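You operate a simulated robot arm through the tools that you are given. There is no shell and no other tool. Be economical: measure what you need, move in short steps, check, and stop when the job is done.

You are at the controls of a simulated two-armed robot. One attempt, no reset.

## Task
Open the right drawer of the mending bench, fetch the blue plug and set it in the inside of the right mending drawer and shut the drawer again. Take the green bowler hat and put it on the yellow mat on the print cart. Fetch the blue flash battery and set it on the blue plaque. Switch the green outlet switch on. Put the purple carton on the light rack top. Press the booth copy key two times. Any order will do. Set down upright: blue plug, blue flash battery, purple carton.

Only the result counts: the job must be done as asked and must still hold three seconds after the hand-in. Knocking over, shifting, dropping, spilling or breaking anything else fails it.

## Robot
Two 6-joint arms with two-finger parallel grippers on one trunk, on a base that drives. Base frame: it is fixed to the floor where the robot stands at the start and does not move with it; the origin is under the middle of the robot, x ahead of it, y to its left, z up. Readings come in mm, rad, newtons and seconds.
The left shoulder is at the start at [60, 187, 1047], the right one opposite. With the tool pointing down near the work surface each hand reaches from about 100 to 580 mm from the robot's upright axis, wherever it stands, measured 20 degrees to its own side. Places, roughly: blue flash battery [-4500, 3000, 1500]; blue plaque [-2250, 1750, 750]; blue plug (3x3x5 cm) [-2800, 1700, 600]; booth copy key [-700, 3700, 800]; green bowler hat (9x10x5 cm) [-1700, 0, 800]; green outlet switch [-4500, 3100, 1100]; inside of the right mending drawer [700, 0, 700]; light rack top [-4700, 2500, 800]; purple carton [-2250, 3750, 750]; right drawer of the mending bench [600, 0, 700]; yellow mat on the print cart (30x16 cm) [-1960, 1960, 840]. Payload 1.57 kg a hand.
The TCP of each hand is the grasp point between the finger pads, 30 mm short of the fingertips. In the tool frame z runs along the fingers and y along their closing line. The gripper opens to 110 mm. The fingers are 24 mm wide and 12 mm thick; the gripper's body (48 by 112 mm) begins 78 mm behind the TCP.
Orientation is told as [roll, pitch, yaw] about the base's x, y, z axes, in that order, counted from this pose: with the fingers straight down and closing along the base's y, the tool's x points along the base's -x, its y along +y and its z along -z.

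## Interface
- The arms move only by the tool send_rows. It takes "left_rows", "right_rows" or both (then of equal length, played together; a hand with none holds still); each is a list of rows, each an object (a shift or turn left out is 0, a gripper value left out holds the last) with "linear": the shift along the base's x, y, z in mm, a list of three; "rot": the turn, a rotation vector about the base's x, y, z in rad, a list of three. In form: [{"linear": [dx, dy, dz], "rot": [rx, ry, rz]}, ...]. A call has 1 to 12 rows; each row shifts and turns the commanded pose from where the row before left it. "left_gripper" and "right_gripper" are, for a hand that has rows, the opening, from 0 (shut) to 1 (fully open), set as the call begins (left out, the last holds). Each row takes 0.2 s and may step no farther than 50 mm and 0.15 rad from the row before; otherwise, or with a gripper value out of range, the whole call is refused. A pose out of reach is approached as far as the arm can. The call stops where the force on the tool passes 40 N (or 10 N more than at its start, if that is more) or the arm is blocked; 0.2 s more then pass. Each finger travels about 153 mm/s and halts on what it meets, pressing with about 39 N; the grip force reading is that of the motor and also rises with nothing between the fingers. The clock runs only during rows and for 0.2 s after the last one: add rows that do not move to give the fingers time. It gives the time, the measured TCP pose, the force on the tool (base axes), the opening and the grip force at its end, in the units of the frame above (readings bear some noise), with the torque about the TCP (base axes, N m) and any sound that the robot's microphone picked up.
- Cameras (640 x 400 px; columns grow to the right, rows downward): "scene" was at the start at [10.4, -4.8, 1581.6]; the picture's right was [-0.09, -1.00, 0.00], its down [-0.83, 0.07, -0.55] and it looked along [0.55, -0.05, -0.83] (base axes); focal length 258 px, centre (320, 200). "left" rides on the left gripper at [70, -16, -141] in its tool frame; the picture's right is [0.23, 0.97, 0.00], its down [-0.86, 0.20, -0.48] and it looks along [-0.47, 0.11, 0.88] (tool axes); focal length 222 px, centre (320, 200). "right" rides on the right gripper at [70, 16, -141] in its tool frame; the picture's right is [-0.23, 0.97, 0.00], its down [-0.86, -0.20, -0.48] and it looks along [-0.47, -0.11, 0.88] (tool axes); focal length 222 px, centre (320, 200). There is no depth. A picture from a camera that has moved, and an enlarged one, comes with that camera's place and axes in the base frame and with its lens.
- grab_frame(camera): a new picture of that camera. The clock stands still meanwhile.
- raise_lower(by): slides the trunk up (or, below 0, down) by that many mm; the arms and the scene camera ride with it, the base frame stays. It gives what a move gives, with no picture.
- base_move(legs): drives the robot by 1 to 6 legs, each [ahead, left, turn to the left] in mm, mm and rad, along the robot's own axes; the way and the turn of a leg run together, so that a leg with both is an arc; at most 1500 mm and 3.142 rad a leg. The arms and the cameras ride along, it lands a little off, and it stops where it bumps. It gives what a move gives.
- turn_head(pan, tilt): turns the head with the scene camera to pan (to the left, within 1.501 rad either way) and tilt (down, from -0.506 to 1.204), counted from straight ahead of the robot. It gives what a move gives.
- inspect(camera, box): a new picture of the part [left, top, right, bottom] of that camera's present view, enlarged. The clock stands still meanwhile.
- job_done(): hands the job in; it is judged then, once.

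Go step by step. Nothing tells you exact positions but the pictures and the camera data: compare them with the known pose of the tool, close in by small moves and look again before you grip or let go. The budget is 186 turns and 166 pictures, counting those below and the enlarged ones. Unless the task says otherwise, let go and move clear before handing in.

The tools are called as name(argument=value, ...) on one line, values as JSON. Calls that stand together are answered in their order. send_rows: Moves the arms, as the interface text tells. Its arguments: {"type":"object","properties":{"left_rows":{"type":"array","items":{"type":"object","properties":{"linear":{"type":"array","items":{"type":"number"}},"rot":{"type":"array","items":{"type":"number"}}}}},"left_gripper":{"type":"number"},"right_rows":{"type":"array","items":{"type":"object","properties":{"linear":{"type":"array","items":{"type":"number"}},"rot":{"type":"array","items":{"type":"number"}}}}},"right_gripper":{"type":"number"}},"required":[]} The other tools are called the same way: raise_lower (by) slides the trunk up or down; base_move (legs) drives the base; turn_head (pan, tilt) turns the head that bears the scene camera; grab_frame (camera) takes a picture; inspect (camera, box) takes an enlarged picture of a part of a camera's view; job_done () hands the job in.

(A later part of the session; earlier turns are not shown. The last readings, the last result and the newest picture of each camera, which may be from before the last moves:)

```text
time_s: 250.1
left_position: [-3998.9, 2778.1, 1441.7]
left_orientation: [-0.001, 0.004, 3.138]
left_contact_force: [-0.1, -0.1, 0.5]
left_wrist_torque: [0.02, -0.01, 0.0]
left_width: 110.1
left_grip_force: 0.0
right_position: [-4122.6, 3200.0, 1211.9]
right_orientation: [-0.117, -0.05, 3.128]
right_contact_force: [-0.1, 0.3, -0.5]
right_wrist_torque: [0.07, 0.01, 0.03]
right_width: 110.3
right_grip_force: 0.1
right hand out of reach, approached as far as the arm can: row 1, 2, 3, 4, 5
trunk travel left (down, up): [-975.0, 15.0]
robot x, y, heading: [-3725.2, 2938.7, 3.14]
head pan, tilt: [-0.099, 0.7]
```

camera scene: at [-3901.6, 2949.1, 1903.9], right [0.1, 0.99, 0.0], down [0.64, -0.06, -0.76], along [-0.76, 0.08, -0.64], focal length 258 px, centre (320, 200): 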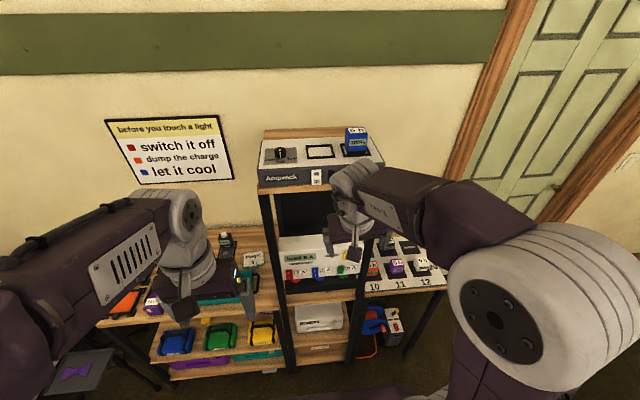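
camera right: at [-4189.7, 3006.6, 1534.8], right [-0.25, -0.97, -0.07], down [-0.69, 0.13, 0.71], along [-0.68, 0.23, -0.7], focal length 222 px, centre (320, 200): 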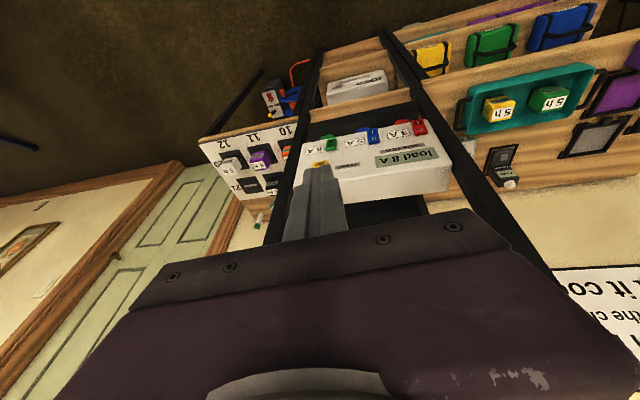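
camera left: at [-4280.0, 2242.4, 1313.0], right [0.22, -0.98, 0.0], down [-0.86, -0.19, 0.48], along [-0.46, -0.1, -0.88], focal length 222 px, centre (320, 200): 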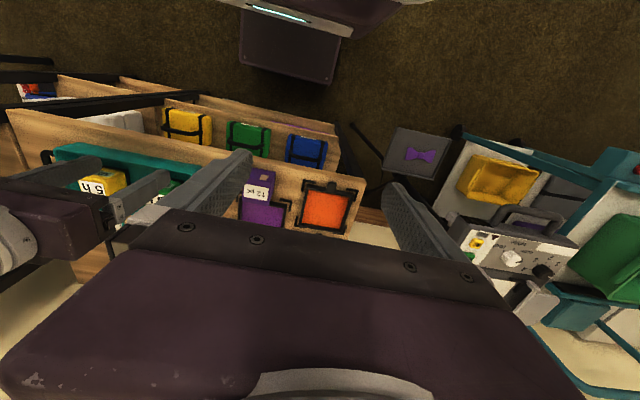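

send_rows(right_rows=[{"linear": [-20, 0, 0], "rot": [-0.06, -0.025, 0]}, {"linear": [-20, 0, 0], "rot": [-0.057, -0.025, 0.006]}, {"linear": [-20, 0, 0]}, {}])

grab_frame(camera="scene")

```text
time_s: 251.1
left_position: [-4000.4, 2780.9, 1441.1]
left_orientation: [0.001, 0.003, 3.136]
left_contact_force: [0.5, 0.1, 0.4]
left_wrist_torque: [-0.01, 0.02, 0.0]
left_width: 109.9
left_grip_force: 0.0
right_position: [-4143.9, 3201.9, 1200.4]
right_orientation: [-0.123, -0.045, 3.136]
right_contact_force: [0.2, 0.6, -0.7]
right_wrist_torque: [0.01, -0.07, -0.01]
right_width: 110.0
right_grip_force: 0.0
right hand out of reach, approached as far as the arm can: row 1, 2
trunk travel left (down, up): [-975.0, 15.0]
robot x, y, heading: [-3726.5, 2941.4, 3.141]
head pan, tilt: [-0.099, 0.7]
```

```text
56 pictures are left
camera scene: at [-3752.4, 2949.4, 1903.9], right [0.1, 0.99, 0.0], down [0.64, -0.07, -0.76], along [-0.76, 0.08, -0.64], focal length 258 px, centre (320, 200)
```

scene: 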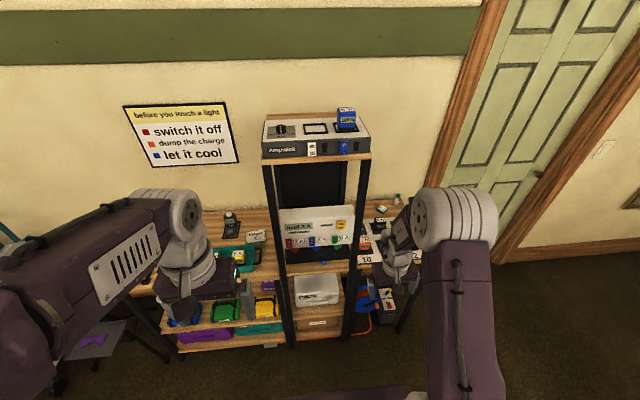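

The right wrist is at a limit, but the left hand is cleanly tool-down. I'll use the left for the battery, first testing that it can reach high enough.

send_rows(left_rows=[{"linear": [-25, 0, 40]}, {"linear": [-25, 0, 40]}, {"linear": [-25, 0, 40]}, {"linear": [-25, 0, 40]}, {"linear": [-25, 0, 40]}, {"linear": [0, 0, 40]}, {}])

```text
time_s: 252.7
left_position: [-4100.7, 2779.1, 1609.7]
left_orientation: [0.0, 0.002, 3.137]
left_contact_force: [0.0, -0.5, 0.2]
left_wrist_torque: [0.0, -0.03, 0.02]
left_width: 109.9
left_grip_force: 0.1
left hand out of reach, approached as far as the arm can: row 5, 6
right_position: [-4143.5, 3202.3, 1201.6]
right_orientation: [-0.121, -0.046, 3.136]
right_contact_force: [0.7, -0.5, -0.8]
right_wrist_torque: [-0.03, 0.01, 0.01]
right_width: 109.9
right_grip_force: 0.0
trunk travel left (down, up): [-975.0, 15.0]
robot x, y, heading: [-3731.2, 2940.5, 3.137]
head pan, tilt: [-0.099, 0.7]
```

Tool-down can barely reach that height, so I'll tilt the left hand about 45° forward, fingers still closing along y. That keeps the battery upright.

send_rows(left_rows=[{"linear": [-20, 0, 0], "rot": [0, 0.14, 0]}, {"linear": [-20, 0, 0], "rot": [0, 0.14, 0]}, {"linear": [-20, 0, 0], "rot": [0, 0.14, 0]}, {"linear": [-20, 0, 10], "rot": [0, 0.14, 0]}, {"linear": [-20, 0, 10], "rot": [0, 0.14, 0]}, {"linear": [-20, 0, 10], "rot": [0, 0.14, 0]}, {"linear": [0, 0, 20]}, {}])

```text
time_s: 254.5
left_position: [-4221.8, 2778.9, 1658.6]
left_orientation: [0.006, -0.836, 3.132]
left_contact_force: [0.1, 0.2, 0.5]
left_wrist_torque: [-0.02, -0.03, 0.0]
left_width: 110.1
left_grip_force: 0.1
right_position: [-4144.2, 3202.2, 1200.7]
right_orientation: [-0.123, -0.046, 3.137]
right_contact_force: [-0.2, -0.5, -0.5]
right_wrist_torque: [0.01, 0.0, -0.03]
right_width: 110.2
right_grip_force: 0.0
trunk travel left (down, up): [-975.0, 15.0]
robot x, y, heading: [-3725.2, 2941.2, 3.139]
head pan, tilt: [-0.099, 0.7]
```

The tilted pose works with height to spare. I'll strafe right so the hand lines up with the battery, then look.

base_move(legs=[[0, -335, 0], [150, 0, 0]])

turn_head(pan=0.2, tilt=0.6)

grab_frame(camera="left")

grab_frame(camera="scene")

```text
time_s: 257.7
left_position: [-4365.4, 3118.4, 1661.0]
left_orientation: [0.01, -0.84, 3.132]
left_contact_force: [0.0, 0.3, -0.1]
left_wrist_torque: [-0.03, 0.05, 0.0]
left_width: 110.0
left_grip_force: 0.0
right_position: [-4289.2, 3542.0, 1202.1]
right_orientation: [-0.123, -0.049, 3.135]
right_contact_force: [-0.5, 0.5, 0.4]
right_wrist_torque: [0.01, 0.02, 0.04]
right_width: 109.9
right_grip_force: 0.0
trunk travel left (down, up): [-975.0, 15.0]
robot x, y, heading: [-3878.9, 3280.3, 3.14]
head pan, tilt: [-0.099, 0.7]
```

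```text
time_s: 258.5
left_position: [-4371.5, 3119.3, 1659.7]
left_orientation: [0.008, -0.836, 3.133]
left_contact_force: [-0.6, 0.1, 0.4]
left_wrist_torque: [0.0, -0.01, 0.02]
left_width: 110.2
left_grip_force: 0.0
right_position: [-4294.3, 3540.6, 1200.5]
right_orientation: [-0.122, -0.044, 3.136]
right_contact_force: [0.8, 0.1, -0.7]
right_wrist_torque: [0.03, 0.0, -0.01]
right_width: 109.9
right_grip_force: 0.0
trunk travel left (down, up): [-975.0, 15.0]
robot x, y, heading: [-3876.8, 3277.9, 3.141]
head pan, tilt: [0.201, 0.6]
```

```text
55 pictures are left
camera left: at [-4219.2, 3134.9, 1702.7], right [0.15, -0.97, -0.16], down [-0.22, -0.19, 0.96], along [-0.96, -0.11, -0.24], focal length 222 px, centre (320, 200)
```

left: 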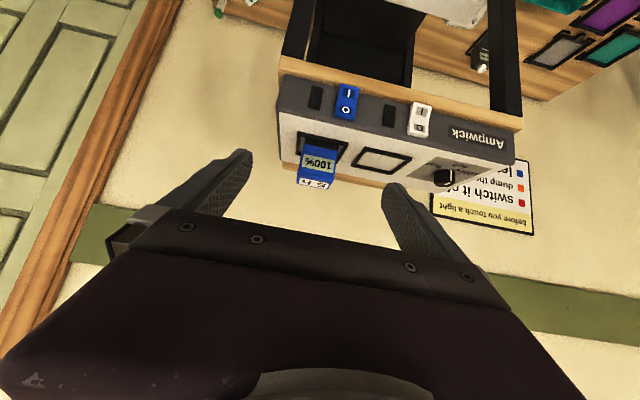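

```text
54 pictures are left
camera scene: at [-3903.8, 3262.0, 1912.5], right [-0.2, 0.98, 0.0], down [0.55, 0.11, -0.82], along [-0.81, -0.16, -0.57], focal length 258 px, centre (320, 200)
```

scene: 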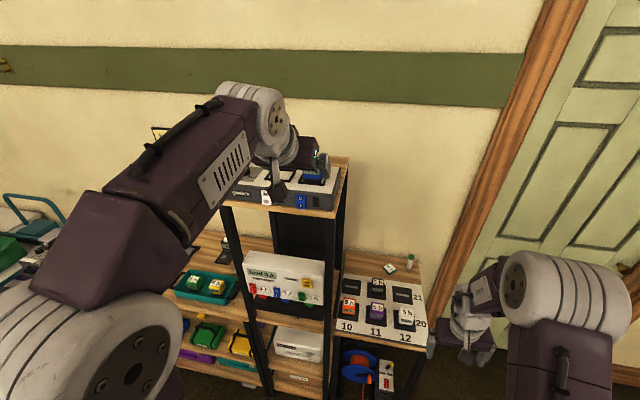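

The battery front is at about y=3112, z 1551–1600, x≈-4533. I'll drive 120 mm closer and bring the hand in along its own axis.

base_move(legs=[[100, 0, 0]])

grab_frame(camera="left")

```text
time_s: 259.7
left_position: [-4456.0, 3117.5, 1662.5]
left_orientation: [0.007, -0.846, 3.135]
left_contact_force: [1.0, -0.5, 1.5]
left_wrist_torque: [0.03, 0.01, -0.03]
left_width: 110.2
left_grip_force: 0.1
right_position: [-4384.0, 3540.4, 1204.0]
right_orientation: [-0.124, -0.054, 3.138]
right_contact_force: [1.1, -0.3, -0.3]
right_wrist_torque: [0.01, 0.06, 0.01]
right_width: 110.1
right_grip_force: 0.1
trunk travel left (down, up): [-975.0, 15.0]
robot x, y, heading: [-3973.2, 3278.9, 3.146]
head pan, tilt: [0.201, 0.6]
```

```text
53 pictures are left
camera left: at [-4305.1, 3134.5, 1705.8], right [0.15, -0.97, -0.17], down [-0.21, -0.19, 0.96], along [-0.97, -0.11, -0.23], focal length 222 px, centre (320, 200)
```

left: 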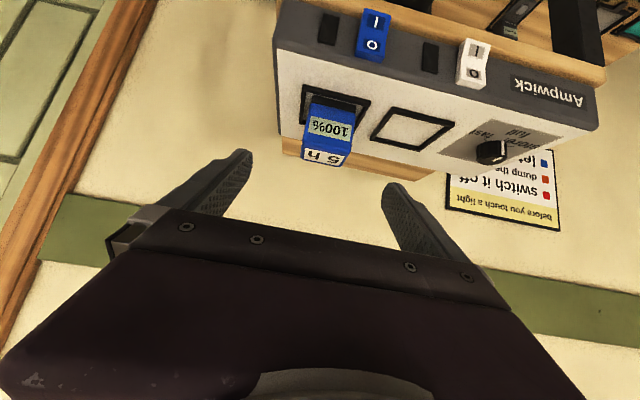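

Battery top front edge triangulates to (-4497, 3113, 1600), about 40 mm wide. I'll approach along the tool axis.

send_rows(left_rows=[{"linear": [-20, -3, -18]}, {"linear": [-20, -2, -18]}, {"linear": [-15, 0, -13]}, {}])

grab_frame(camera="left")

inspect(camera="scene", box=[220, 120, 380, 230])

```text
time_s: 260.7
left_position: [-4529.7, 3114.2, 1610.2]
left_orientation: [0.007, -0.835, 3.135]
left_contact_force: [0.3, 0.5, -0.3]
left_wrist_torque: [-0.02, -0.01, 0.0]
left_width: 110.0
left_grip_force: 0.1
right_position: [-4394.8, 3540.7, 1199.8]
right_orientation: [-0.123, -0.044, 3.137]
right_contact_force: [-0.2, -0.8, 0.7]
right_wrist_torque: [0.03, -0.02, 0.01]
right_width: 110.1
right_grip_force: 0.0
trunk travel left (down, up): [-975.0, 15.0]
robot x, y, heading: [-3971.9, 3278.6, 3.141]
head pan, tilt: [0.201, 0.6]
```

```text
52 pictures are left
camera left: at [-4377.1, 3130.0, 1653.0], right [0.15, -0.97, -0.16], down [-0.22, -0.19, 0.96], along [-0.96, -0.11, -0.24], focal length 222 px, centre (320, 200)
```

left: 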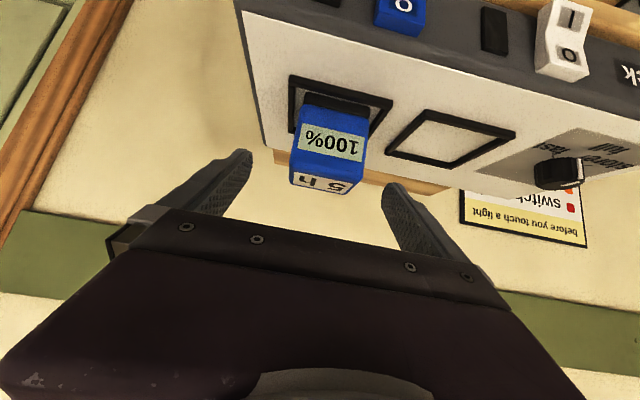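

```text
3.64 times, centred on (300, 175) of scene
camera zoom: at [-4006.8, 3261.8, 1912.4], right [-0.2, 0.98, 0.0], down [0.56, 0.11, -0.82], along [-0.81, -0.16, -0.57], focal length 938 px, centre (393, 291)
```

zoom: 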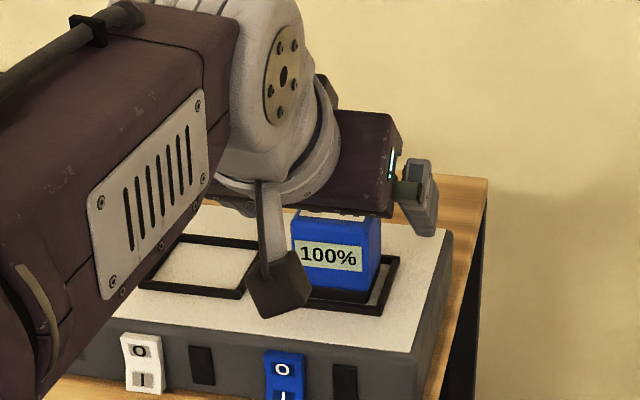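

The TCP is over the battery centre. I'll lower 18 mm and grip.

send_rows(left_rows=[{"linear": [-2, 0, -9]}, {"linear": [0, 0, -9]}, {}])

send_rows(left_rows=[{}, {}, {}, {}], left_gripper=0.15)

grab_frame(camera="left")

```text
time_s: 261.5
left_position: [-4527.1, 3112.6, 1593.2]
left_orientation: [0.006, -0.838, 3.135]
left_contact_force: [0.3, -0.4, 0.3]
left_wrist_torque: [-0.02, 0.02, 0.01]
left_width: 109.9
left_grip_force: 0.1
right_position: [-4392.0, 3540.1, 1199.6]
right_orientation: [-0.125, -0.044, 3.136]
right_contact_force: [-0.1, -1.4, -0.8]
right_wrist_torque: [0.02, 0.02, -0.01]
right_width: 109.7
right_grip_force: 0.1
trunk travel left (down, up): [-975.0, 15.0]
robot x, y, heading: [-3975.9, 3277.2, 3.142]
head pan, tilt: [0.201, 0.6]
```

```text
time_s: 262.5
left_position: [-4526.8, 3113.7, 1593.0]
left_orientation: [0.007, -0.837, 3.134]
left_contact_force: [0.9, -0.9, 2.5]
left_wrist_torque: [0.15, -0.04, 0.04]
left_width: 53.8
left_grip_force: 38.9
right_position: [-4391.1, 3540.6, 1201.8]
right_orientation: [-0.124, -0.045, 3.136]
right_contact_force: [0.1, -0.5, -0.3]
right_wrist_torque: [0.02, -0.02, 0.02]
right_width: 110.0
right_grip_force: 0.0
trunk travel left (down, up): [-975.0, 15.0]
robot x, y, heading: [-3978.3, 3278.0, 3.133]
head pan, tilt: [0.201, 0.6]
```

```text
50 pictures are left
camera left: at [-4374.6, 3129.8, 1636.7], right [0.15, -0.97, -0.16], down [-0.22, -0.19, 0.96], along [-0.96, -0.11, -0.24], focal length 222 px, centre (320, 200)
```

left: 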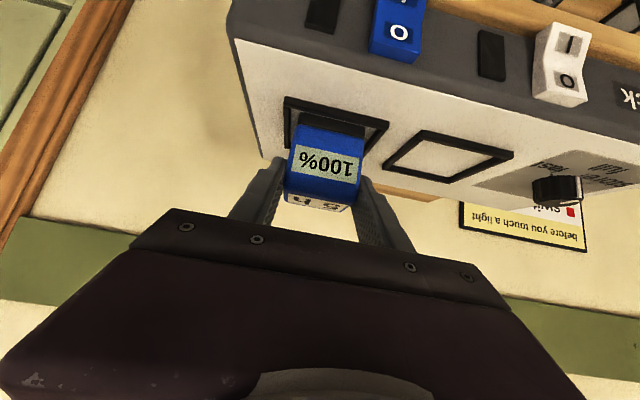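

Gripped at 54 mm. I'll lift straight up out of the socket.

send_rows(left_rows=[{"linear": [0, 0, 10]}, {"linear": [0, 0, 15]}, {"linear": [0, 0, 20]}, {"linear": [10, 0, 15]}, {}])

grab_frame(camera="left")

inspect(camera="scene", box=[220, 100, 380, 230])

```text
time_s: 263.7
left_position: [-4517.4, 3112.8, 1651.3]
left_orientation: [0.007, -0.837, 3.135]
left_contact_force: [-0.1, 0.2, -3.6]
left_wrist_torque: [-0.03, -0.04, 0.0]
left_width: 53.4
left_grip_force: 39.5
right_position: [-4392.6, 3540.4, 1201.0]
right_orientation: [-0.123, -0.047, 3.137]
right_contact_force: [-0.3, 0.1, -0.1]
right_wrist_torque: [0.01, 0.0, 0.01]
right_width: 109.8
right_grip_force: 0.1
trunk travel left (down, up): [-975.0, 15.0]
robot x, y, heading: [-3976.3, 3278.7, 3.143]
head pan, tilt: [0.201, 0.6]
```

```text
49 pictures are left
camera left: at [-4365.7, 3129.0, 1695.6], right [0.15, -0.97, -0.16], down [-0.22, -0.19, 0.96], along [-0.96, -0.11, -0.24], focal length 222 px, centre (320, 200)
```

left: 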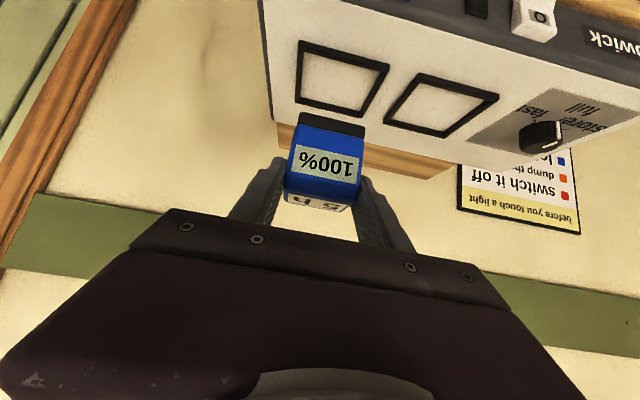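

```text
3.08 times, centred on (300, 165) of scene
camera zoom: at [-4002.9, 3261.5, 1912.5], right [-0.2, 0.98, 0.0], down [0.55, 0.11, -0.82], along [-0.81, -0.16, -0.57], focal length 793 px, centre (382, 308)
```

zoom: 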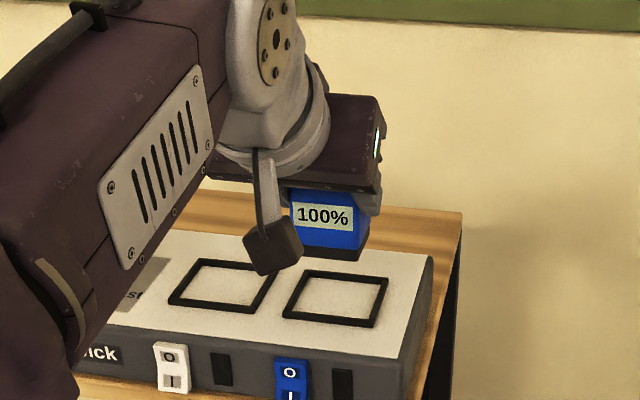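

The battery is out of its socket. I'll back away and fix the right arm's pose in open space by tilting it forward while extending, as worked for the left.

base_move(legs=[[-700, 0, 0]])

send_rows(right_rows=[{"linear": [-20, -10, 20], "rot": [0, 0.12, 0]}, {"linear": [-20, -10, 20], "rot": [0, 0.12, 0]}, {"linear": [-20, -10, 20], "rot": [0, 0.12, 0]}, {"linear": [-20, -10, 30], "rot": [-0.03, 0.12, 0]}, {"linear": [-20, -10, 30], "rot": [-0.03, 0.12, 0]}, {"linear": [-10, 0, 40], "rot": [-0.03, 0.12, 0]}, {"linear": [0, 0, 45], "rot": [-0.03, 0, 0]}, {"linear": [0, 0, 45]}, {}])

```text
time_s: 267.3
left_position: [-3848.2, 3109.6, 1646.6]
left_orientation: [0.006, -0.827, 3.101]
left_contact_force: [-0.9, -0.8, -4.1]
left_wrist_torque: [0.02, -0.1, -0.01]
left_width: 53.8
left_grip_force: 39.2
right_position: [-3707.8, 3532.5, 1198.7]
right_orientation: [-0.123, -0.041, 3.103]
right_contact_force: [0.3, -0.7, 0.7]
right_wrist_torque: [0.02, -0.02, 0.0]
right_width: 110.0
right_grip_force: 0.0
trunk travel left (down, up): [-975.0, 15.0]
robot x, y, heading: [-3294.7, 3259.5, 3.108]
head pan, tilt: [0.201, 0.6]
stopped in leg 1: the robot was blocked; the commanded pose is now the measured one
```

```text
time_s: 269.3
left_position: [-3842.3, 3111.3, 1651.9]
left_orientation: [0.006, -0.835, 3.1]
left_contact_force: [0.3, -0.3, -4.2]
left_wrist_torque: [-0.02, -0.06, -0.02]
left_width: 53.7
left_grip_force: 39.2
right_position: [-3804.1, 3492.1, 1424.2]
right_orientation: [0.013, -0.69, 3.018]
right_contact_force: [0.2, -0.2, -0.2]
right_wrist_torque: [0.01, -0.02, -0.05]
right_width: 110.0
right_grip_force: 0.1
right hand out of reach, approached as far as the arm can: row 5, 6
trunk travel left (down, up): [-975.0, 15.0]
robot x, y, heading: [-3296.5, 3258.7, 3.104]
head pan, tilt: [0.201, 0.6]
```

The base bumped something behind, probably the round table. I'll move away from it, turn and check its state.

base_move(legs=[[200, 0, 0], [0, 500, 0], [0, 0, -1.53]])

turn_head(pan=-0.6, tilt=0.65)

grab_frame(camera="scene")

```text
time_s: 277.2
left_position: [-3672.1, 3309.6, 1651.9]
left_orientation: [0.007, -0.837, 1.556]
left_contact_force: [0.6, -0.2, -3.3]
left_wrist_torque: [-0.07, -0.02, 0.0]
left_width: 53.5
left_grip_force: 39.0
right_position: [-3290.3, 3282.7, 1424.6]
right_orientation: [0.014, -0.692, 1.475]
right_contact_force: [0.0, 0.2, 0.4]
right_wrist_torque: [-0.01, 0.01, -0.02]
right_width: 109.8
right_grip_force: 0.0
trunk travel left (down, up): [-975.0, 15.0]
robot x, y, heading: [-3510.6, 2766.6, 1.563]
head pan, tilt: [0.201, 0.6]
```

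```text
time_s: 278.4
left_position: [-3672.8, 3309.5, 1651.1]
left_orientation: [0.008, -0.834, 1.556]
left_contact_force: [-0.2, 0.0, -3.0]
left_wrist_torque: [-0.02, 0.0, 0.0]
left_width: 53.7
left_grip_force: 39.7
right_position: [-3289.5, 3281.5, 1424.6]
right_orientation: [0.014, -0.692, 1.473]
right_contact_force: [-0.4, -0.2, 0.4]
right_wrist_torque: [0.02, 0.01, -0.03]
right_width: 110.2
right_grip_force: 0.0
trunk travel left (down, up): [-975.0, 15.0]
robot x, y, heading: [-3510.4, 2768.7, 1.566]
head pan, tilt: [-0.6, 0.649]
```

```text
47 pictures are left
camera scene: at [-3462.7, 2780.8, 1908.2], right [0.82, -0.57, 0.0], down [-0.34, -0.5, -0.8], along [0.45, 0.65, -0.6], focal length 258 px, centre (320, 200)
```

scene: 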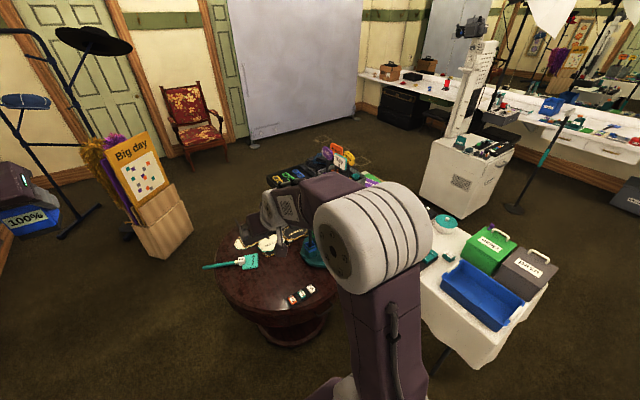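

send_rows(right_rows=[{"linear": [45, 0, 0]}, {"linear": [45, 0, 0]}, {"linear": [45, 0, 0]}, {"linear": [45, 0, 0]}, {}])

inspect(camera="scene", box=[180, 130, 420, 330])

```text
time_s: 279.6
left_position: [-3670.8, 3310.3, 1651.9]
left_orientation: [0.009, -0.835, 1.556]
left_contact_force: [0.8, 0.3, -3.9]
left_wrist_torque: [-0.07, 0.01, 0.0]
left_width: 53.8
left_grip_force: 38.7
right_position: [-3109.2, 3282.2, 1425.1]
right_orientation: [0.013, -0.693, 1.475]
right_contact_force: [0.4, 0.6, 0.7]
right_wrist_torque: [0.01, 0.01, 0.0]
right_width: 110.2
right_grip_force: 0.0
trunk travel left (down, up): [-975.0, 15.0]
robot x, y, heading: [-3512.0, 2768.4, 1.563]
head pan, tilt: [-0.6, 0.649]
```

```text
2.00 times, centred on (300, 230) of scene
camera zoom: at [-3461.9, 2780.8, 1908.2], right [0.82, -0.57, 0.0], down [-0.35, -0.5, -0.8], along [0.45, 0.65, -0.6], focal length 516 px, centre (360, 140)
```

zoom: 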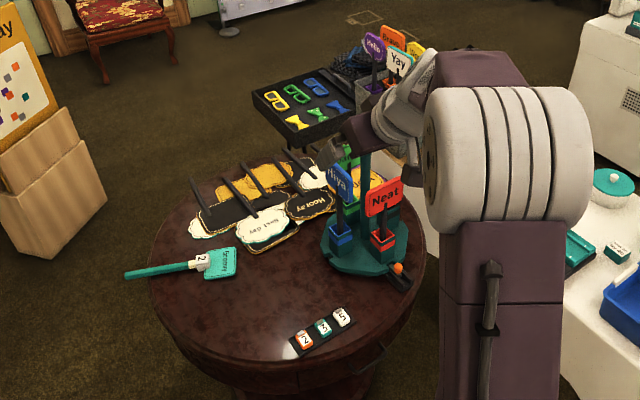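

The round table and its standing signs look orderly, so no harm done. I'll tuck and raise the right hand, then drive around to the front of the print cart.

send_rows(right_rows=[{"linear": [-40, 0, 25]}, {"linear": [-40, 0, 25]}, {"linear": [-40, 0, 25]}, {"linear": [-40, 0, 25]}, {"linear": [0, 0, 40]}, {"linear": [0, 0, 40]}, {}])

base_move(legs=[[-1050, 0, 0], [-1050, 0, 0], [0, -640, 0], [0, -640, 0]])

turn_head(pan=0, tilt=0.75)

grab_frame(camera="scene")

```text
time_s: 281.2
left_position: [-3672.8, 3310.2, 1650.6]
left_orientation: [0.01, -0.835, 1.556]
left_contact_force: [-0.3, 0.7, -3.2]
left_wrist_torque: [-0.04, 0.01, -0.01]
left_width: 53.6
left_grip_force: 38.4
right_position: [-3269.5, 3284.5, 1604.4]
right_orientation: [0.014, -0.693, 1.474]
right_contact_force: [-0.2, -0.5, 0.0]
right_wrist_torque: [0.03, 0.03, -0.02]
right_width: 110.1
right_grip_force: 0.0
trunk travel left (down, up): [-975.0, 15.0]
robot x, y, heading: [-3513.8, 2766.1, 1.563]
head pan, tilt: [-0.6, 0.649]
```

```text
time_s: 297.9
left_position: [-2415.4, 1208.7, 1651.1]
left_orientation: [0.005, -0.835, 1.576]
left_contact_force: [0.2, 0.0, -3.4]
left_wrist_torque: [-0.04, 0.02, -0.04]
left_width: 53.8
left_grip_force: 39.2
right_position: [-2013.8, 1188.9, 1606.1]
right_orientation: [0.012, -0.692, 1.492]
right_contact_force: [-0.2, 1.0, -0.3]
right_wrist_torque: [0.0, -0.01, -0.02]
right_width: 110.0
right_grip_force: 0.1
trunk travel left (down, up): [-975.0, 15.0]
robot x, y, heading: [-2244.6, 670.9, 1.576]
head pan, tilt: [-0.6, 0.649]
```

```text
time_s: 298.9
left_position: [-2412.7, 1209.3, 1651.9]
left_orientation: [0.009, -0.834, 1.574]
left_contact_force: [0.4, 0.2, -3.6]
left_wrist_torque: [-0.04, -0.02, -0.01]
left_width: 53.5
left_grip_force: 38.9
right_position: [-2009.4, 1190.1, 1604.7]
right_orientation: [0.014, -0.693, 1.492]
right_contact_force: [-0.1, 0.6, 0.9]
right_wrist_torque: [0.02, 0.03, 0.0]
right_width: 109.9
right_grip_force: 0.1
trunk travel left (down, up): [-975.0, 15.0]
robot x, y, heading: [-2240.2, 667.5, 1.584]
head pan, tilt: [0.0, 0.75]
```

```text
45 pictures are left
camera scene: at [-2242.5, 694.6, 1899.6], right [1.0, 0.01, 0.0], down [0.01, -0.68, -0.73], along [-0.01, 0.73, -0.68], focal length 258 px, centre (320, 200)
```

scene: 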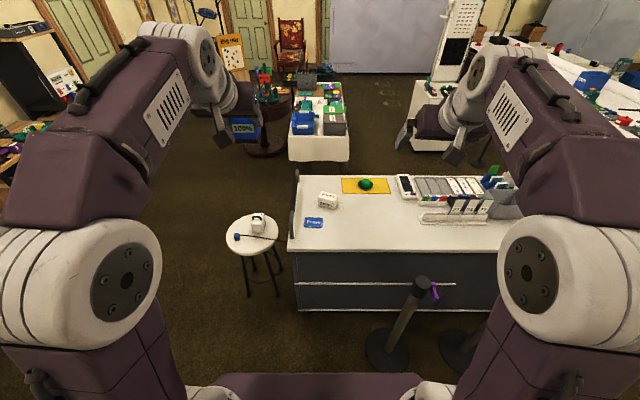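

The plaque is at about (-2288, 1642). I'll drive forward and move the left hand over its column.

base_move(legs=[[450, 20, -0.01]])

send_rows(left_rows=[{"linear": [36, 0, 0]}, {"linear": [36, 0, 0]}, {"linear": [36, 0, 0]}, {"linear": [36, 0, 0]}, {}])

raise_lower(by=-400)

grab_frame(camera="scene")

grab_frame(camera="left")

```text
time_s: 301.7
left_position: [-2430.5, 1660.1, 1652.4]
left_orientation: [0.008, -0.837, 1.566]
left_contact_force: [-0.7, -0.2, -3.3]
left_wrist_torque: [-0.06, 0.01, 0.02]
left_width: 53.5
left_grip_force: 38.5
right_position: [-2028.6, 1635.6, 1605.2]
right_orientation: [0.014, -0.692, 1.482]
right_contact_force: [0.7, 0.8, 0.5]
right_wrist_torque: [0.05, -0.02, 0.05]
right_width: 109.9
right_grip_force: 0.1
trunk travel left (down, up): [-975.0, 15.0]
robot x, y, heading: [-2264.4, 1122.0, 1.568]
head pan, tilt: [0.0, 0.75]
```

```text
time_s: 302.9
left_position: [-2286.5, 1663.3, 1651.4]
left_orientation: [0.009, -0.833, 1.565]
left_contact_force: [0.1, 0.4, -2.5]
left_wrist_torque: [-0.04, -0.02, -0.02]
left_width: 53.9
left_grip_force: 39.0
right_position: [-2026.9, 1639.4, 1604.9]
right_orientation: [0.015, -0.692, 1.483]
right_contact_force: [-0.2, 0.6, 0.2]
right_wrist_torque: [0.05, 0.0, -0.01]
right_width: 110.1
right_grip_force: 0.1
trunk travel left (down, up): [-975.0, 15.0]
robot x, y, heading: [-2266.9, 1123.7, 1.575]
head pan, tilt: [0.0, 0.75]
```

```text
time_s: 306.7
left_position: [-2286.5, 1663.6, 1252.7]
left_orientation: [0.007, -0.835, 1.564]
left_contact_force: [0.3, 0.8, -3.3]
left_wrist_torque: [-0.07, 0.0, -0.01]
left_width: 53.7
left_grip_force: 38.5
right_position: [-2028.2, 1640.1, 1204.0]
right_orientation: [0.015, -0.691, 1.482]
right_contact_force: [-0.1, 0.5, -0.7]
right_wrist_torque: [0.01, 0.02, -0.01]
right_width: 109.9
right_grip_force: 0.0
trunk travel left (down, up): [-575.0, 415.0]
robot x, y, heading: [-2264.5, 1120.2, 1.574]
head pan, tilt: [0.0, 0.75]
```

```text
44 pictures are left
camera scene: at [-2265.7, 1146.6, 1499.7], right [1.0, 0.0, 0.0], down [0.0, -0.68, -0.73], along [0.0, 0.73, -0.68], focal length 258 px, centre (320, 200)
```

scene: 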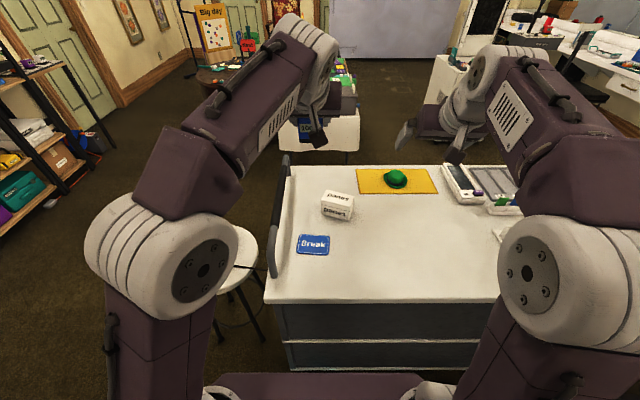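

```text
43 pictures are left
camera left: at [-2270.0, 1511.8, 1295.7], right [-0.97, -0.15, -0.16], down [-0.19, 0.22, 0.96], along [-0.11, 0.96, -0.24], focal length 222 px, centre (320, 200)
```

left: 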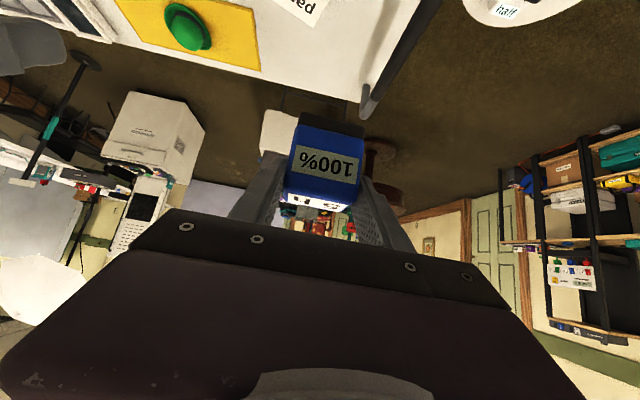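

The plaque is at (-2287, 1644). I'll raise the right hand a little for clearance, shift the left back 22 mm and lower the trunk.

send_rows(left_rows=[{"linear": [0, -11, 0]}, {"linear": [0, -11, 0]}, {}], right_rows=[{"linear": [0, -20, 25]}, {"linear": [0, -20, 25]}, {}])

raise_lower(by=-270)

turn_head(pan=0, tilt=0.6)

grab_frame(camera="scene")

```text
time_s: 307.5
left_position: [-2286.5, 1642.1, 1250.0]
left_orientation: [0.01, -0.834, 1.565]
left_contact_force: [0.1, 0.1, -4.0]
left_wrist_torque: [-0.06, 0.0, -0.01]
left_width: 53.7
left_grip_force: 39.0
right_position: [-2027.5, 1600.8, 1257.1]
right_orientation: [0.015, -0.689, 1.482]
right_contact_force: [0.1, -0.5, 0.1]
right_wrist_torque: [-0.03, 0.01, 0.01]
right_width: 110.1
right_grip_force: 0.1
trunk travel left (down, up): [-575.0, 415.0]
robot x, y, heading: [-2268.0, 1122.5, 1.569]
head pan, tilt: [0.0, 0.75]
```

```text
time_s: 310.2
left_position: [-2286.2, 1640.3, 982.3]
left_orientation: [0.009, -0.834, 1.564]
left_contact_force: [0.7, -0.2, -2.8]
left_wrist_torque: [-0.07, -0.02, -0.01]
left_width: 53.8
left_grip_force: 38.7
right_position: [-2027.6, 1599.0, 983.9]
right_orientation: [0.014, -0.693, 1.481]
right_contact_force: [1.1, -0.6, -0.6]
right_wrist_torque: [0.0, 0.03, -0.02]
right_width: 110.3
right_grip_force: 0.0
trunk travel left (down, up): [-305.0, 685.0]
robot x, y, heading: [-2265.2, 1122.3, 1.572]
head pan, tilt: [0.0, 0.75]
```

```text
time_s: 310.9
left_position: [-2286.9, 1641.2, 980.3]
left_orientation: [0.008, -0.835, 1.563]
left_contact_force: [-0.5, 0.0, -3.1]
left_wrist_torque: [-0.06, 0.03, 0.01]
left_width: 53.5
left_grip_force: 38.7
right_position: [-2028.1, 1598.9, 983.8]
right_orientation: [0.013, -0.691, 1.482]
right_contact_force: [-1.1, 0.5, 0.6]
right_wrist_torque: [0.0, -0.01, 0.01]
right_width: 109.9
right_grip_force: 0.0
trunk travel left (down, up): [-305.0, 685.0]
robot x, y, heading: [-2262.9, 1121.6, 1.568]
head pan, tilt: [0.0, 0.6]
```

```text
42 pictures are left
camera scene: at [-2265.7, 1152.1, 1242.5], right [1.0, 0.0, 0.0], down [0.0, -0.57, -0.82], along [0.0, 0.82, -0.57], focal length 258 px, centre (320, 200)
```

scene: 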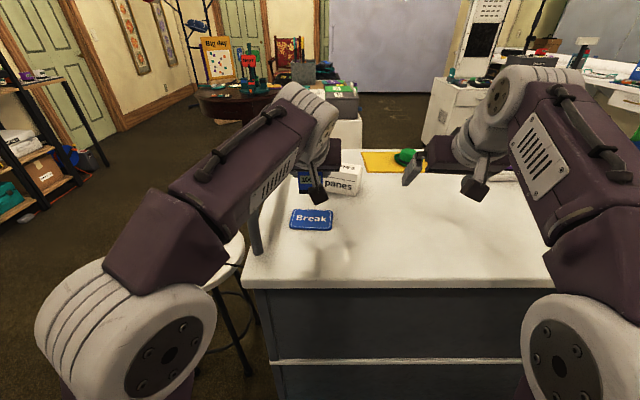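

send_rows(left_rows=[{"linear": [0, 1, -20]}, {"linear": [0, 1, -20]}, {"linear": [0, 0, -18]}, {}])

inspect(camera="scene", box=[250, 150, 390, 260])

grab_frame(camera="right")

```text
time_s: 311.9
left_position: [-2285.6, 1642.0, 923.7]
left_orientation: [0.005, -0.836, 1.564]
left_contact_force: [-0.4, -0.8, -2.4]
left_wrist_torque: [-0.04, 0.0, 0.0]
left_width: 53.7
left_grip_force: 38.9
right_position: [-2028.1, 1599.0, 984.2]
right_orientation: [0.014, -0.691, 1.482]
right_contact_force: [0.9, 0.0, 0.7]
right_wrist_torque: [0.0, 0.01, 0.01]
right_width: 110.0
right_grip_force: 0.0
trunk travel left (down, up): [-305.0, 685.0]
robot x, y, heading: [-2262.5, 1120.9, 1.571]
head pan, tilt: [0.0, 0.6]
```

```text
3.64 times, centred on (320, 205) of scene
camera zoom: at [-2265.7, 1152.1, 1242.5], right [1.0, 0.0, 0.0], down [0.0, -0.57, -0.82], along [0.0, 0.82, -0.57], focal length 938 px, centre (320, 182)
```

zoom: 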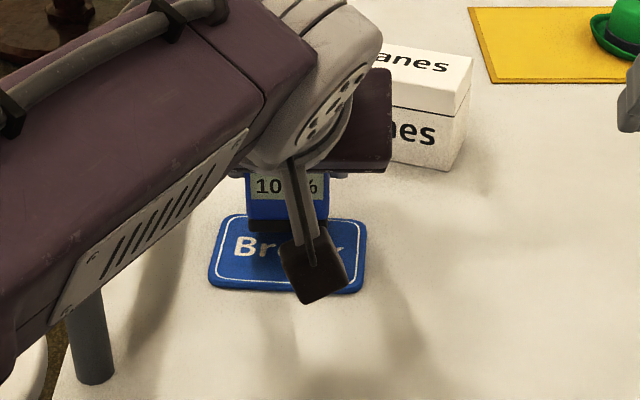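

```text
40 pictures are left
camera right: at [-2056.4, 1457.5, 1049.6], right [-0.96, 0.25, 0.16], down [0.24, 0.34, 0.91], along [0.18, 0.91, -0.38], focal length 222 px, centre (320, 200)
```

right: 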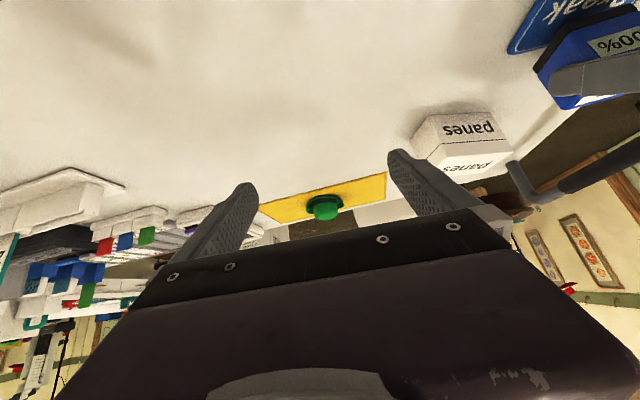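

The battery is over the plaque and slightly too far back. I'll shift 10 mm toward the robot and lower gently.

send_rows(left_rows=[{"linear": [0, -10, -8]}, {"linear": [0, 0, -5]}, {"linear": [0, 0, -3]}, {}])

send_rows(left_rows=[{"linear": [0, 0, -3]}, {"linear": [0, 0, -3]}, {}])

inspect(camera="scene", box=[250, 150, 390, 260])

```text
time_s: 312.9
left_position: [-2286.7, 1632.4, 911.6]
left_orientation: [0.006, -0.847, 1.564]
left_contact_force: [-1.2, 6.2, 26.4]
left_wrist_torque: [0.49, -0.08, 0.04]
left_width: 53.8
left_grip_force: 39.3
right_position: [-2027.8, 1596.9, 986.8]
right_orientation: [0.012, -0.694, 1.481]
right_contact_force: [-1.0, -0.5, -0.8]
right_wrist_torque: [0.0, 0.0, -0.04]
right_width: 110.0
right_grip_force: 0.1
trunk travel left (down, up): [-305.0, 685.0]
robot x, y, heading: [-2262.9, 1122.1, 1.573]
head pan, tilt: [0.0, 0.6]
```

```text
time_s: 313.8
left_position: [-2285.9, 1629.3, 905.4]
left_orientation: [0.004, -0.845, 1.568]
left_contact_force: [-1.0, 0.3, 35.2]
left_wrist_torque: [0.25, -0.02, 0.05]
left_width: 53.8
left_grip_force: 38.9
right_position: [-2027.5, 1594.8, 986.8]
right_orientation: [0.014, -0.694, 1.482]
right_contact_force: [-0.3, 0.4, -0.3]
right_wrist_torque: [0.04, 0.05, 0.01]
right_width: 109.8
right_grip_force: 0.1
trunk travel left (down, up): [-305.0, 685.0]
robot x, y, heading: [-2265.1, 1120.5, 1.57]
head pan, tilt: [0.0, 0.6]
```

```text
3.64 times, centred on (320, 205) of scene
camera zoom: at [-2265.8, 1147.3, 1242.7], right [1.0, 0.0, 0.0], down [0.0, -0.56, -0.83], along [0.0, 0.83, -0.56], focal length 938 px, centre (320, 182)
```

zoom: 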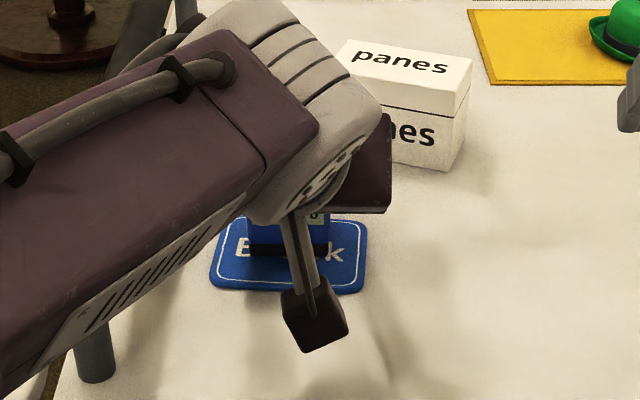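

The battery is resting on the plaque. I'll release and withdraw along the tool axis.

send_rows(left_rows=[{"linear": [0, 0, 2]}, {}, {}, {}], left_gripper=0.75)

send_rows(left_rows=[{"linear": [0, -10, 12]}, {"linear": [0, -22, 25]}, {"linear": [0, -20, 40]}, {"linear": [0, 0, 45]}, {"linear": [-20, 0, 40]}, {}])

inspect(camera="scene", box=[250, 150, 390, 260])

```text
time_s: 314.8
left_position: [-2287.0, 1632.7, 903.9]
left_orientation: [0.005, -0.835, 1.563]
left_contact_force: [-0.8, -0.4, -0.9]
left_wrist_torque: [0.02, 0.0, -0.04]
left_width: 82.6
left_grip_force: 0.0
right_position: [-2027.2, 1598.4, 984.5]
right_orientation: [0.015, -0.69, 1.482]
right_contact_force: [0.9, -1.3, 0.1]
right_wrist_torque: [-0.01, -0.02, 0.01]
right_width: 110.2
right_grip_force: 0.1
trunk travel left (down, up): [-305.0, 685.0]
robot x, y, heading: [-2269.1, 1121.6, 1.571]
head pan, tilt: [0.0, 0.6]
```

```text
time_s: 316.1
left_position: [-2307.3, 1581.1, 1066.0]
left_orientation: [0.009, -0.834, 1.563]
left_contact_force: [-0.2, 0.2, -0.3]
left_wrist_torque: [-0.01, 0.01, -0.01]
left_width: 82.7
left_grip_force: 0.1
right_position: [-2028.3, 1598.5, 984.4]
right_orientation: [0.013, -0.691, 1.483]
right_contact_force: [0.3, -0.5, -0.1]
right_wrist_torque: [0.03, -0.03, 0.03]
right_width: 109.9
right_grip_force: 0.0
trunk travel left (down, up): [-305.0, 685.0]
robot x, y, heading: [-2264.7, 1118.9, 1.572]
head pan, tilt: [0.0, 0.6]
```

```text
3.64 times, centred on (320, 205) of scene
camera zoom: at [-2265.6, 1151.6, 1242.5], right [1.0, 0.0, 0.0], down [0.0, -0.56, -0.83], along [0.0, 0.83, -0.56], focal length 938 px, centre (320, 182)
```

zoom: 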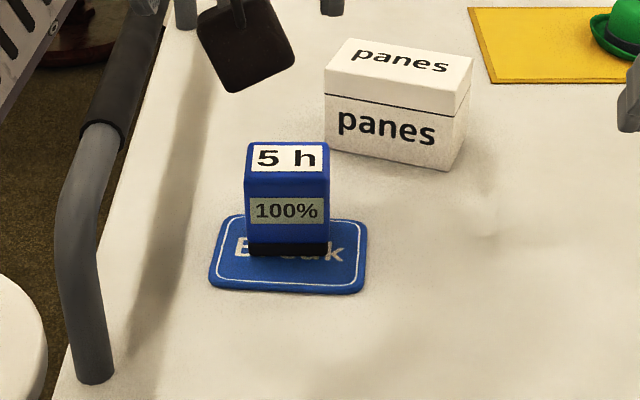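

The battery stands upright on the plaque. Next I'll back off from the cart and return both hands to tool-down.

base_move(legs=[[-380, 0, 0]])

send_rows(left_rows=[{"linear": [0, -10, 0], "rot": [-0.12, 0, 0]}, {"linear": [0, -10, 0], "rot": [-0.12, 0, 0]}, {"linear": [0, -15, -15], "rot": [-0.12, 0, 0]}, {"linear": [0, -15, -15], "rot": [-0.12, 0, 0]}, {"linear": [0, -15, -15], "rot": [-0.12, 0, 0]}, {"linear": [0, -15, -15], "rot": [-0.12, 0, 0]}, {"linear": [0, 0, 0], "rot": [-0.115, 0, 0]}, {}], right_rows=[{"linear": [0, 0, 0], "rot": [-0.1, 0, 0.02]}, {"linear": [0, -5, -10], "rot": [-0.1, 0, 0.02]}, {"linear": [0, -10, -15], "rot": [-0.1, 0, 0.02]}, {"linear": [0, -10, -15], "rot": [-0.1, 0, 0.02]}, {"linear": [0, -10, -15], "rot": [-0.1, 0, 0.01]}, {"linear": [0, -15, -15], "rot": [-0.1, 0, 0]}, {"linear": [0, 0, 0], "rot": [-0.09, 0, 0]}, {}])

```text
time_s: 318.6
left_position: [-2305.9, 1201.3, 1066.3]
left_orientation: [0.009, -0.836, 1.562]
left_contact_force: [0.5, 0.1, -0.9]
left_wrist_torque: [0.0, -0.01, 0.0]
left_width: 82.5
left_grip_force: 0.1
right_position: [-2027.4, 1219.3, 984.8]
right_orientation: [0.014, -0.691, 1.481]
right_contact_force: [0.0, -0.7, -0.3]
right_wrist_torque: [0.01, 0.03, 0.02]
right_width: 109.9
right_grip_force: 0.1
trunk travel left (down, up): [-305.0, 685.0]
robot x, y, heading: [-2266.2, 743.6, 1.568]
head pan, tilt: [0.0, 0.6]
```

```text
time_s: 320.4
left_position: [-2317.9, 1102.6, 933.7]
left_orientation: [0.002, -0.003, 1.564]
left_contact_force: [0.5, 0.1, 0.5]
left_wrist_torque: [0.01, -0.02, -0.01]
left_width: 82.4
left_grip_force: 0.1
left hand out of reach, approached as far as the arm can: row 1, 2, 3, 4, 5, 6, 7
right_position: [-2026.7, 1168.1, 914.8]
right_orientation: [-0.005, -0.006, 1.579]
right_contact_force: [-0.3, 0.5, -0.1]
right_wrist_torque: [0.02, -0.04, 0.03]
right_width: 109.9
right_grip_force: 0.0
trunk travel left (down, up): [-305.0, 685.0]
robot x, y, heading: [-2269.1, 740.2, 1.575]
head pan, tilt: [0.0, 0.6]
```

Both hands are tool-down again. I'll drive over to the stool and look at the plug.

base_move(legs=[[0, 640, 0], [400, 0, 0]])

turn_head(pan=-0.3, tilt=0.9)

inspect(camera="scene", box=[200, 60, 520, 280])

grab_frame(camera="right")

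```text
time_s: 326.0
left_position: [-2964.1, 1503.5, 933.7]
left_orientation: [0.001, -0.003, 1.572]
left_contact_force: [-0.3, -0.3, -0.2]
left_wrist_torque: [-0.02, -0.02, -0.01]
left_width: 82.4
left_grip_force: 0.0
right_position: [-2672.8, 1570.1, 913.7]
right_orientation: [-0.001, -0.006, 1.587]
right_contact_force: [0.6, -0.5, -1.8]
right_wrist_torque: [0.01, -0.02, -0.03]
right_width: 110.0
right_grip_force: 0.1
trunk travel left (down, up): [-305.0, 685.0]
robot x, y, heading: [-2908.1, 1145.4, 1.579]
head pan, tilt: [0.0, 0.6]
```

```text
time_s: 326.8
left_position: [-2965.4, 1503.3, 934.4]
left_orientation: [0.001, -0.001, 1.57]
left_contact_force: [-0.6, -0.6, 0.3]
left_wrist_torque: [0.01, -0.02, 0.01]
left_width: 82.4
left_grip_force: 0.0
right_position: [-2671.9, 1569.8, 914.7]
right_orientation: [-0.002, -0.006, 1.585]
right_contact_force: [0.3, 0.4, 0.3]
right_wrist_torque: [-0.03, 0.0, -0.01]
right_width: 110.1
right_grip_force: 0.0
trunk travel left (down, up): [-305.0, 685.0]
robot x, y, heading: [-2913.9, 1138.4, 1.579]
head pan, tilt: [-0.3, 0.901]
```

```text
1.82 times, centred on (360, 170) of scene
camera zoom: at [-2887.3, 1156.3, 1217.8], right [0.96, -0.29, 0.0], down [-0.23, -0.75, -0.62], along [0.18, 0.59, -0.78], focal length 469 px, centre (247, 254)
```

zoom: 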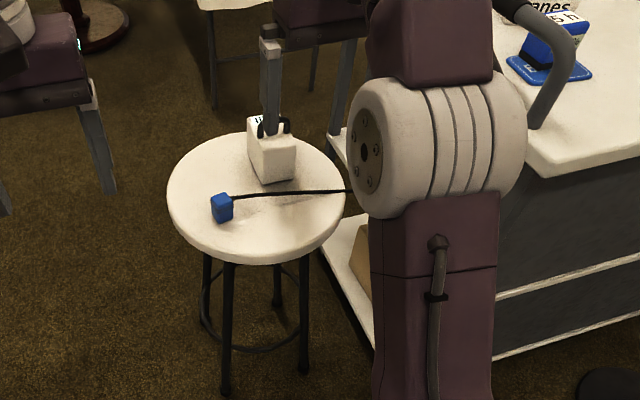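

```text
36 pictures are left
camera right: at [-2690.3, 1499.2, 1055.2], right [-0.98, 0.21, 0.0], down [0.18, 0.86, 0.48], along [0.11, 0.47, -0.88], focal length 222 px, centre (320, 200)
```

right: 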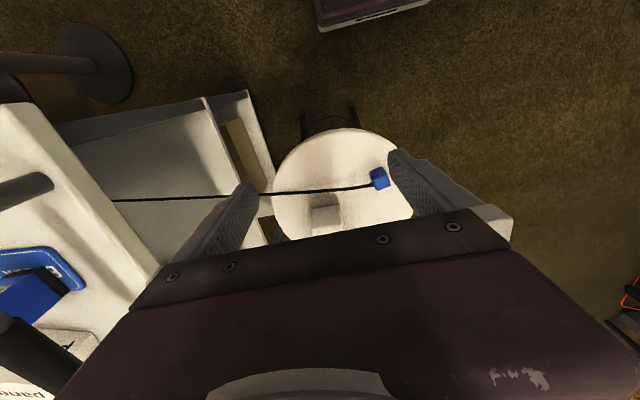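

The plug is at (-2765, 1710, ~632) with a cord running off in +x. I'll move 60 mm closer and yaw the right hand 90°, so the fingers close along y, clear of the cord.

base_move(legs=[[60, 0, 0]])

send_rows(right_rows=[{"linear": [-8, 7, -13], "rot": [0, 0, -0.1428]}, {"linear": [-8, 7, -13], "rot": [0, 0, -0.1428]}, {"linear": [-8, 7, -13], "rot": [0, 0, -0.1428]}, {"linear": [-8, 7, -13], "rot": [0, 0, -0.1428]}, {"linear": [-8, 7, -13], "rot": [0, 0, -0.1428]}, {"linear": [-8, 7, -13], "rot": [0, 0, -0.1428]}, {"linear": [-9, 8, -13], "rot": [0, 0, -0.1428]}, {"linear": [-9, 8, -13], "rot": [0, 0, -0.1428]}, {"linear": [-9, 8, -13], "rot": [0, 0, -0.1428]}, {"linear": [-9, 8, -13], "rot": [0, 0, -0.1428]}, {"linear": [-9, 8, -13], "rot": [0, 0, -0.157]}, {}])

grab_frame(camera="right")

inspect(camera="scene", box=[230, 120, 430, 260])

```text
time_s: 327.8
left_position: [-2964.5, 1564.1, 933.8]
left_orientation: [0.001, -0.001, 1.572]
left_contact_force: [0.7, -0.3, 0.0]
left_wrist_torque: [-0.01, 0.02, 0.02]
left_width: 82.6
left_grip_force: 0.1
right_position: [-2673.1, 1629.5, 913.0]
right_orientation: [-0.003, -0.003, 1.588]
right_contact_force: [0.4, 0.0, -0.1]
right_wrist_torque: [-0.03, 0.03, 0.01]
right_width: 109.8
right_grip_force: 0.1
trunk travel left (down, up): [-305.0, 685.0]
robot x, y, heading: [-2911.0, 1204.2, 1.58]
head pan, tilt: [-0.3, 0.901]
```

```text
refused: row 11 steps farther than a row can; nothing moved
```

```text
35 pictures are left
camera right: at [-2690.6, 1559.6, 1054.6], right [-0.98, 0.21, 0.0], down [0.18, 0.86, 0.48], along [0.11, 0.47, -0.88], focal length 222 px, centre (320, 200)
```

right: 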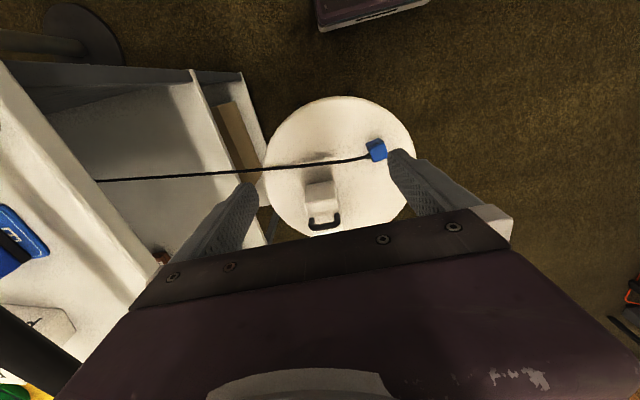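

```text
2.86 times, centred on (330, 190) of scene
camera zoom: at [-2887.5, 1216.8, 1217.7], right [0.96, -0.29, 0.0], down [-0.23, -0.75, -0.62], along [0.18, 0.59, -0.78], focal length 737 px, centre (291, 229)
```

zoom: 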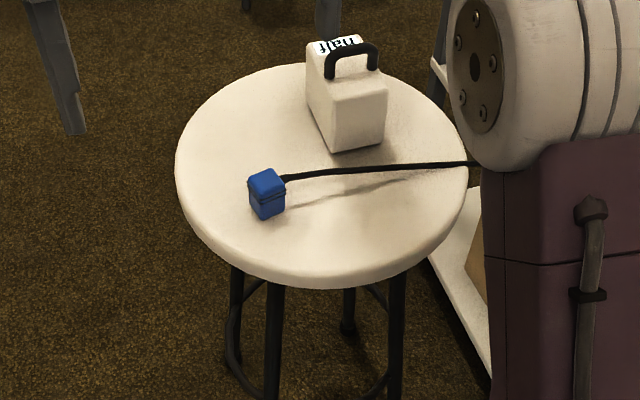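

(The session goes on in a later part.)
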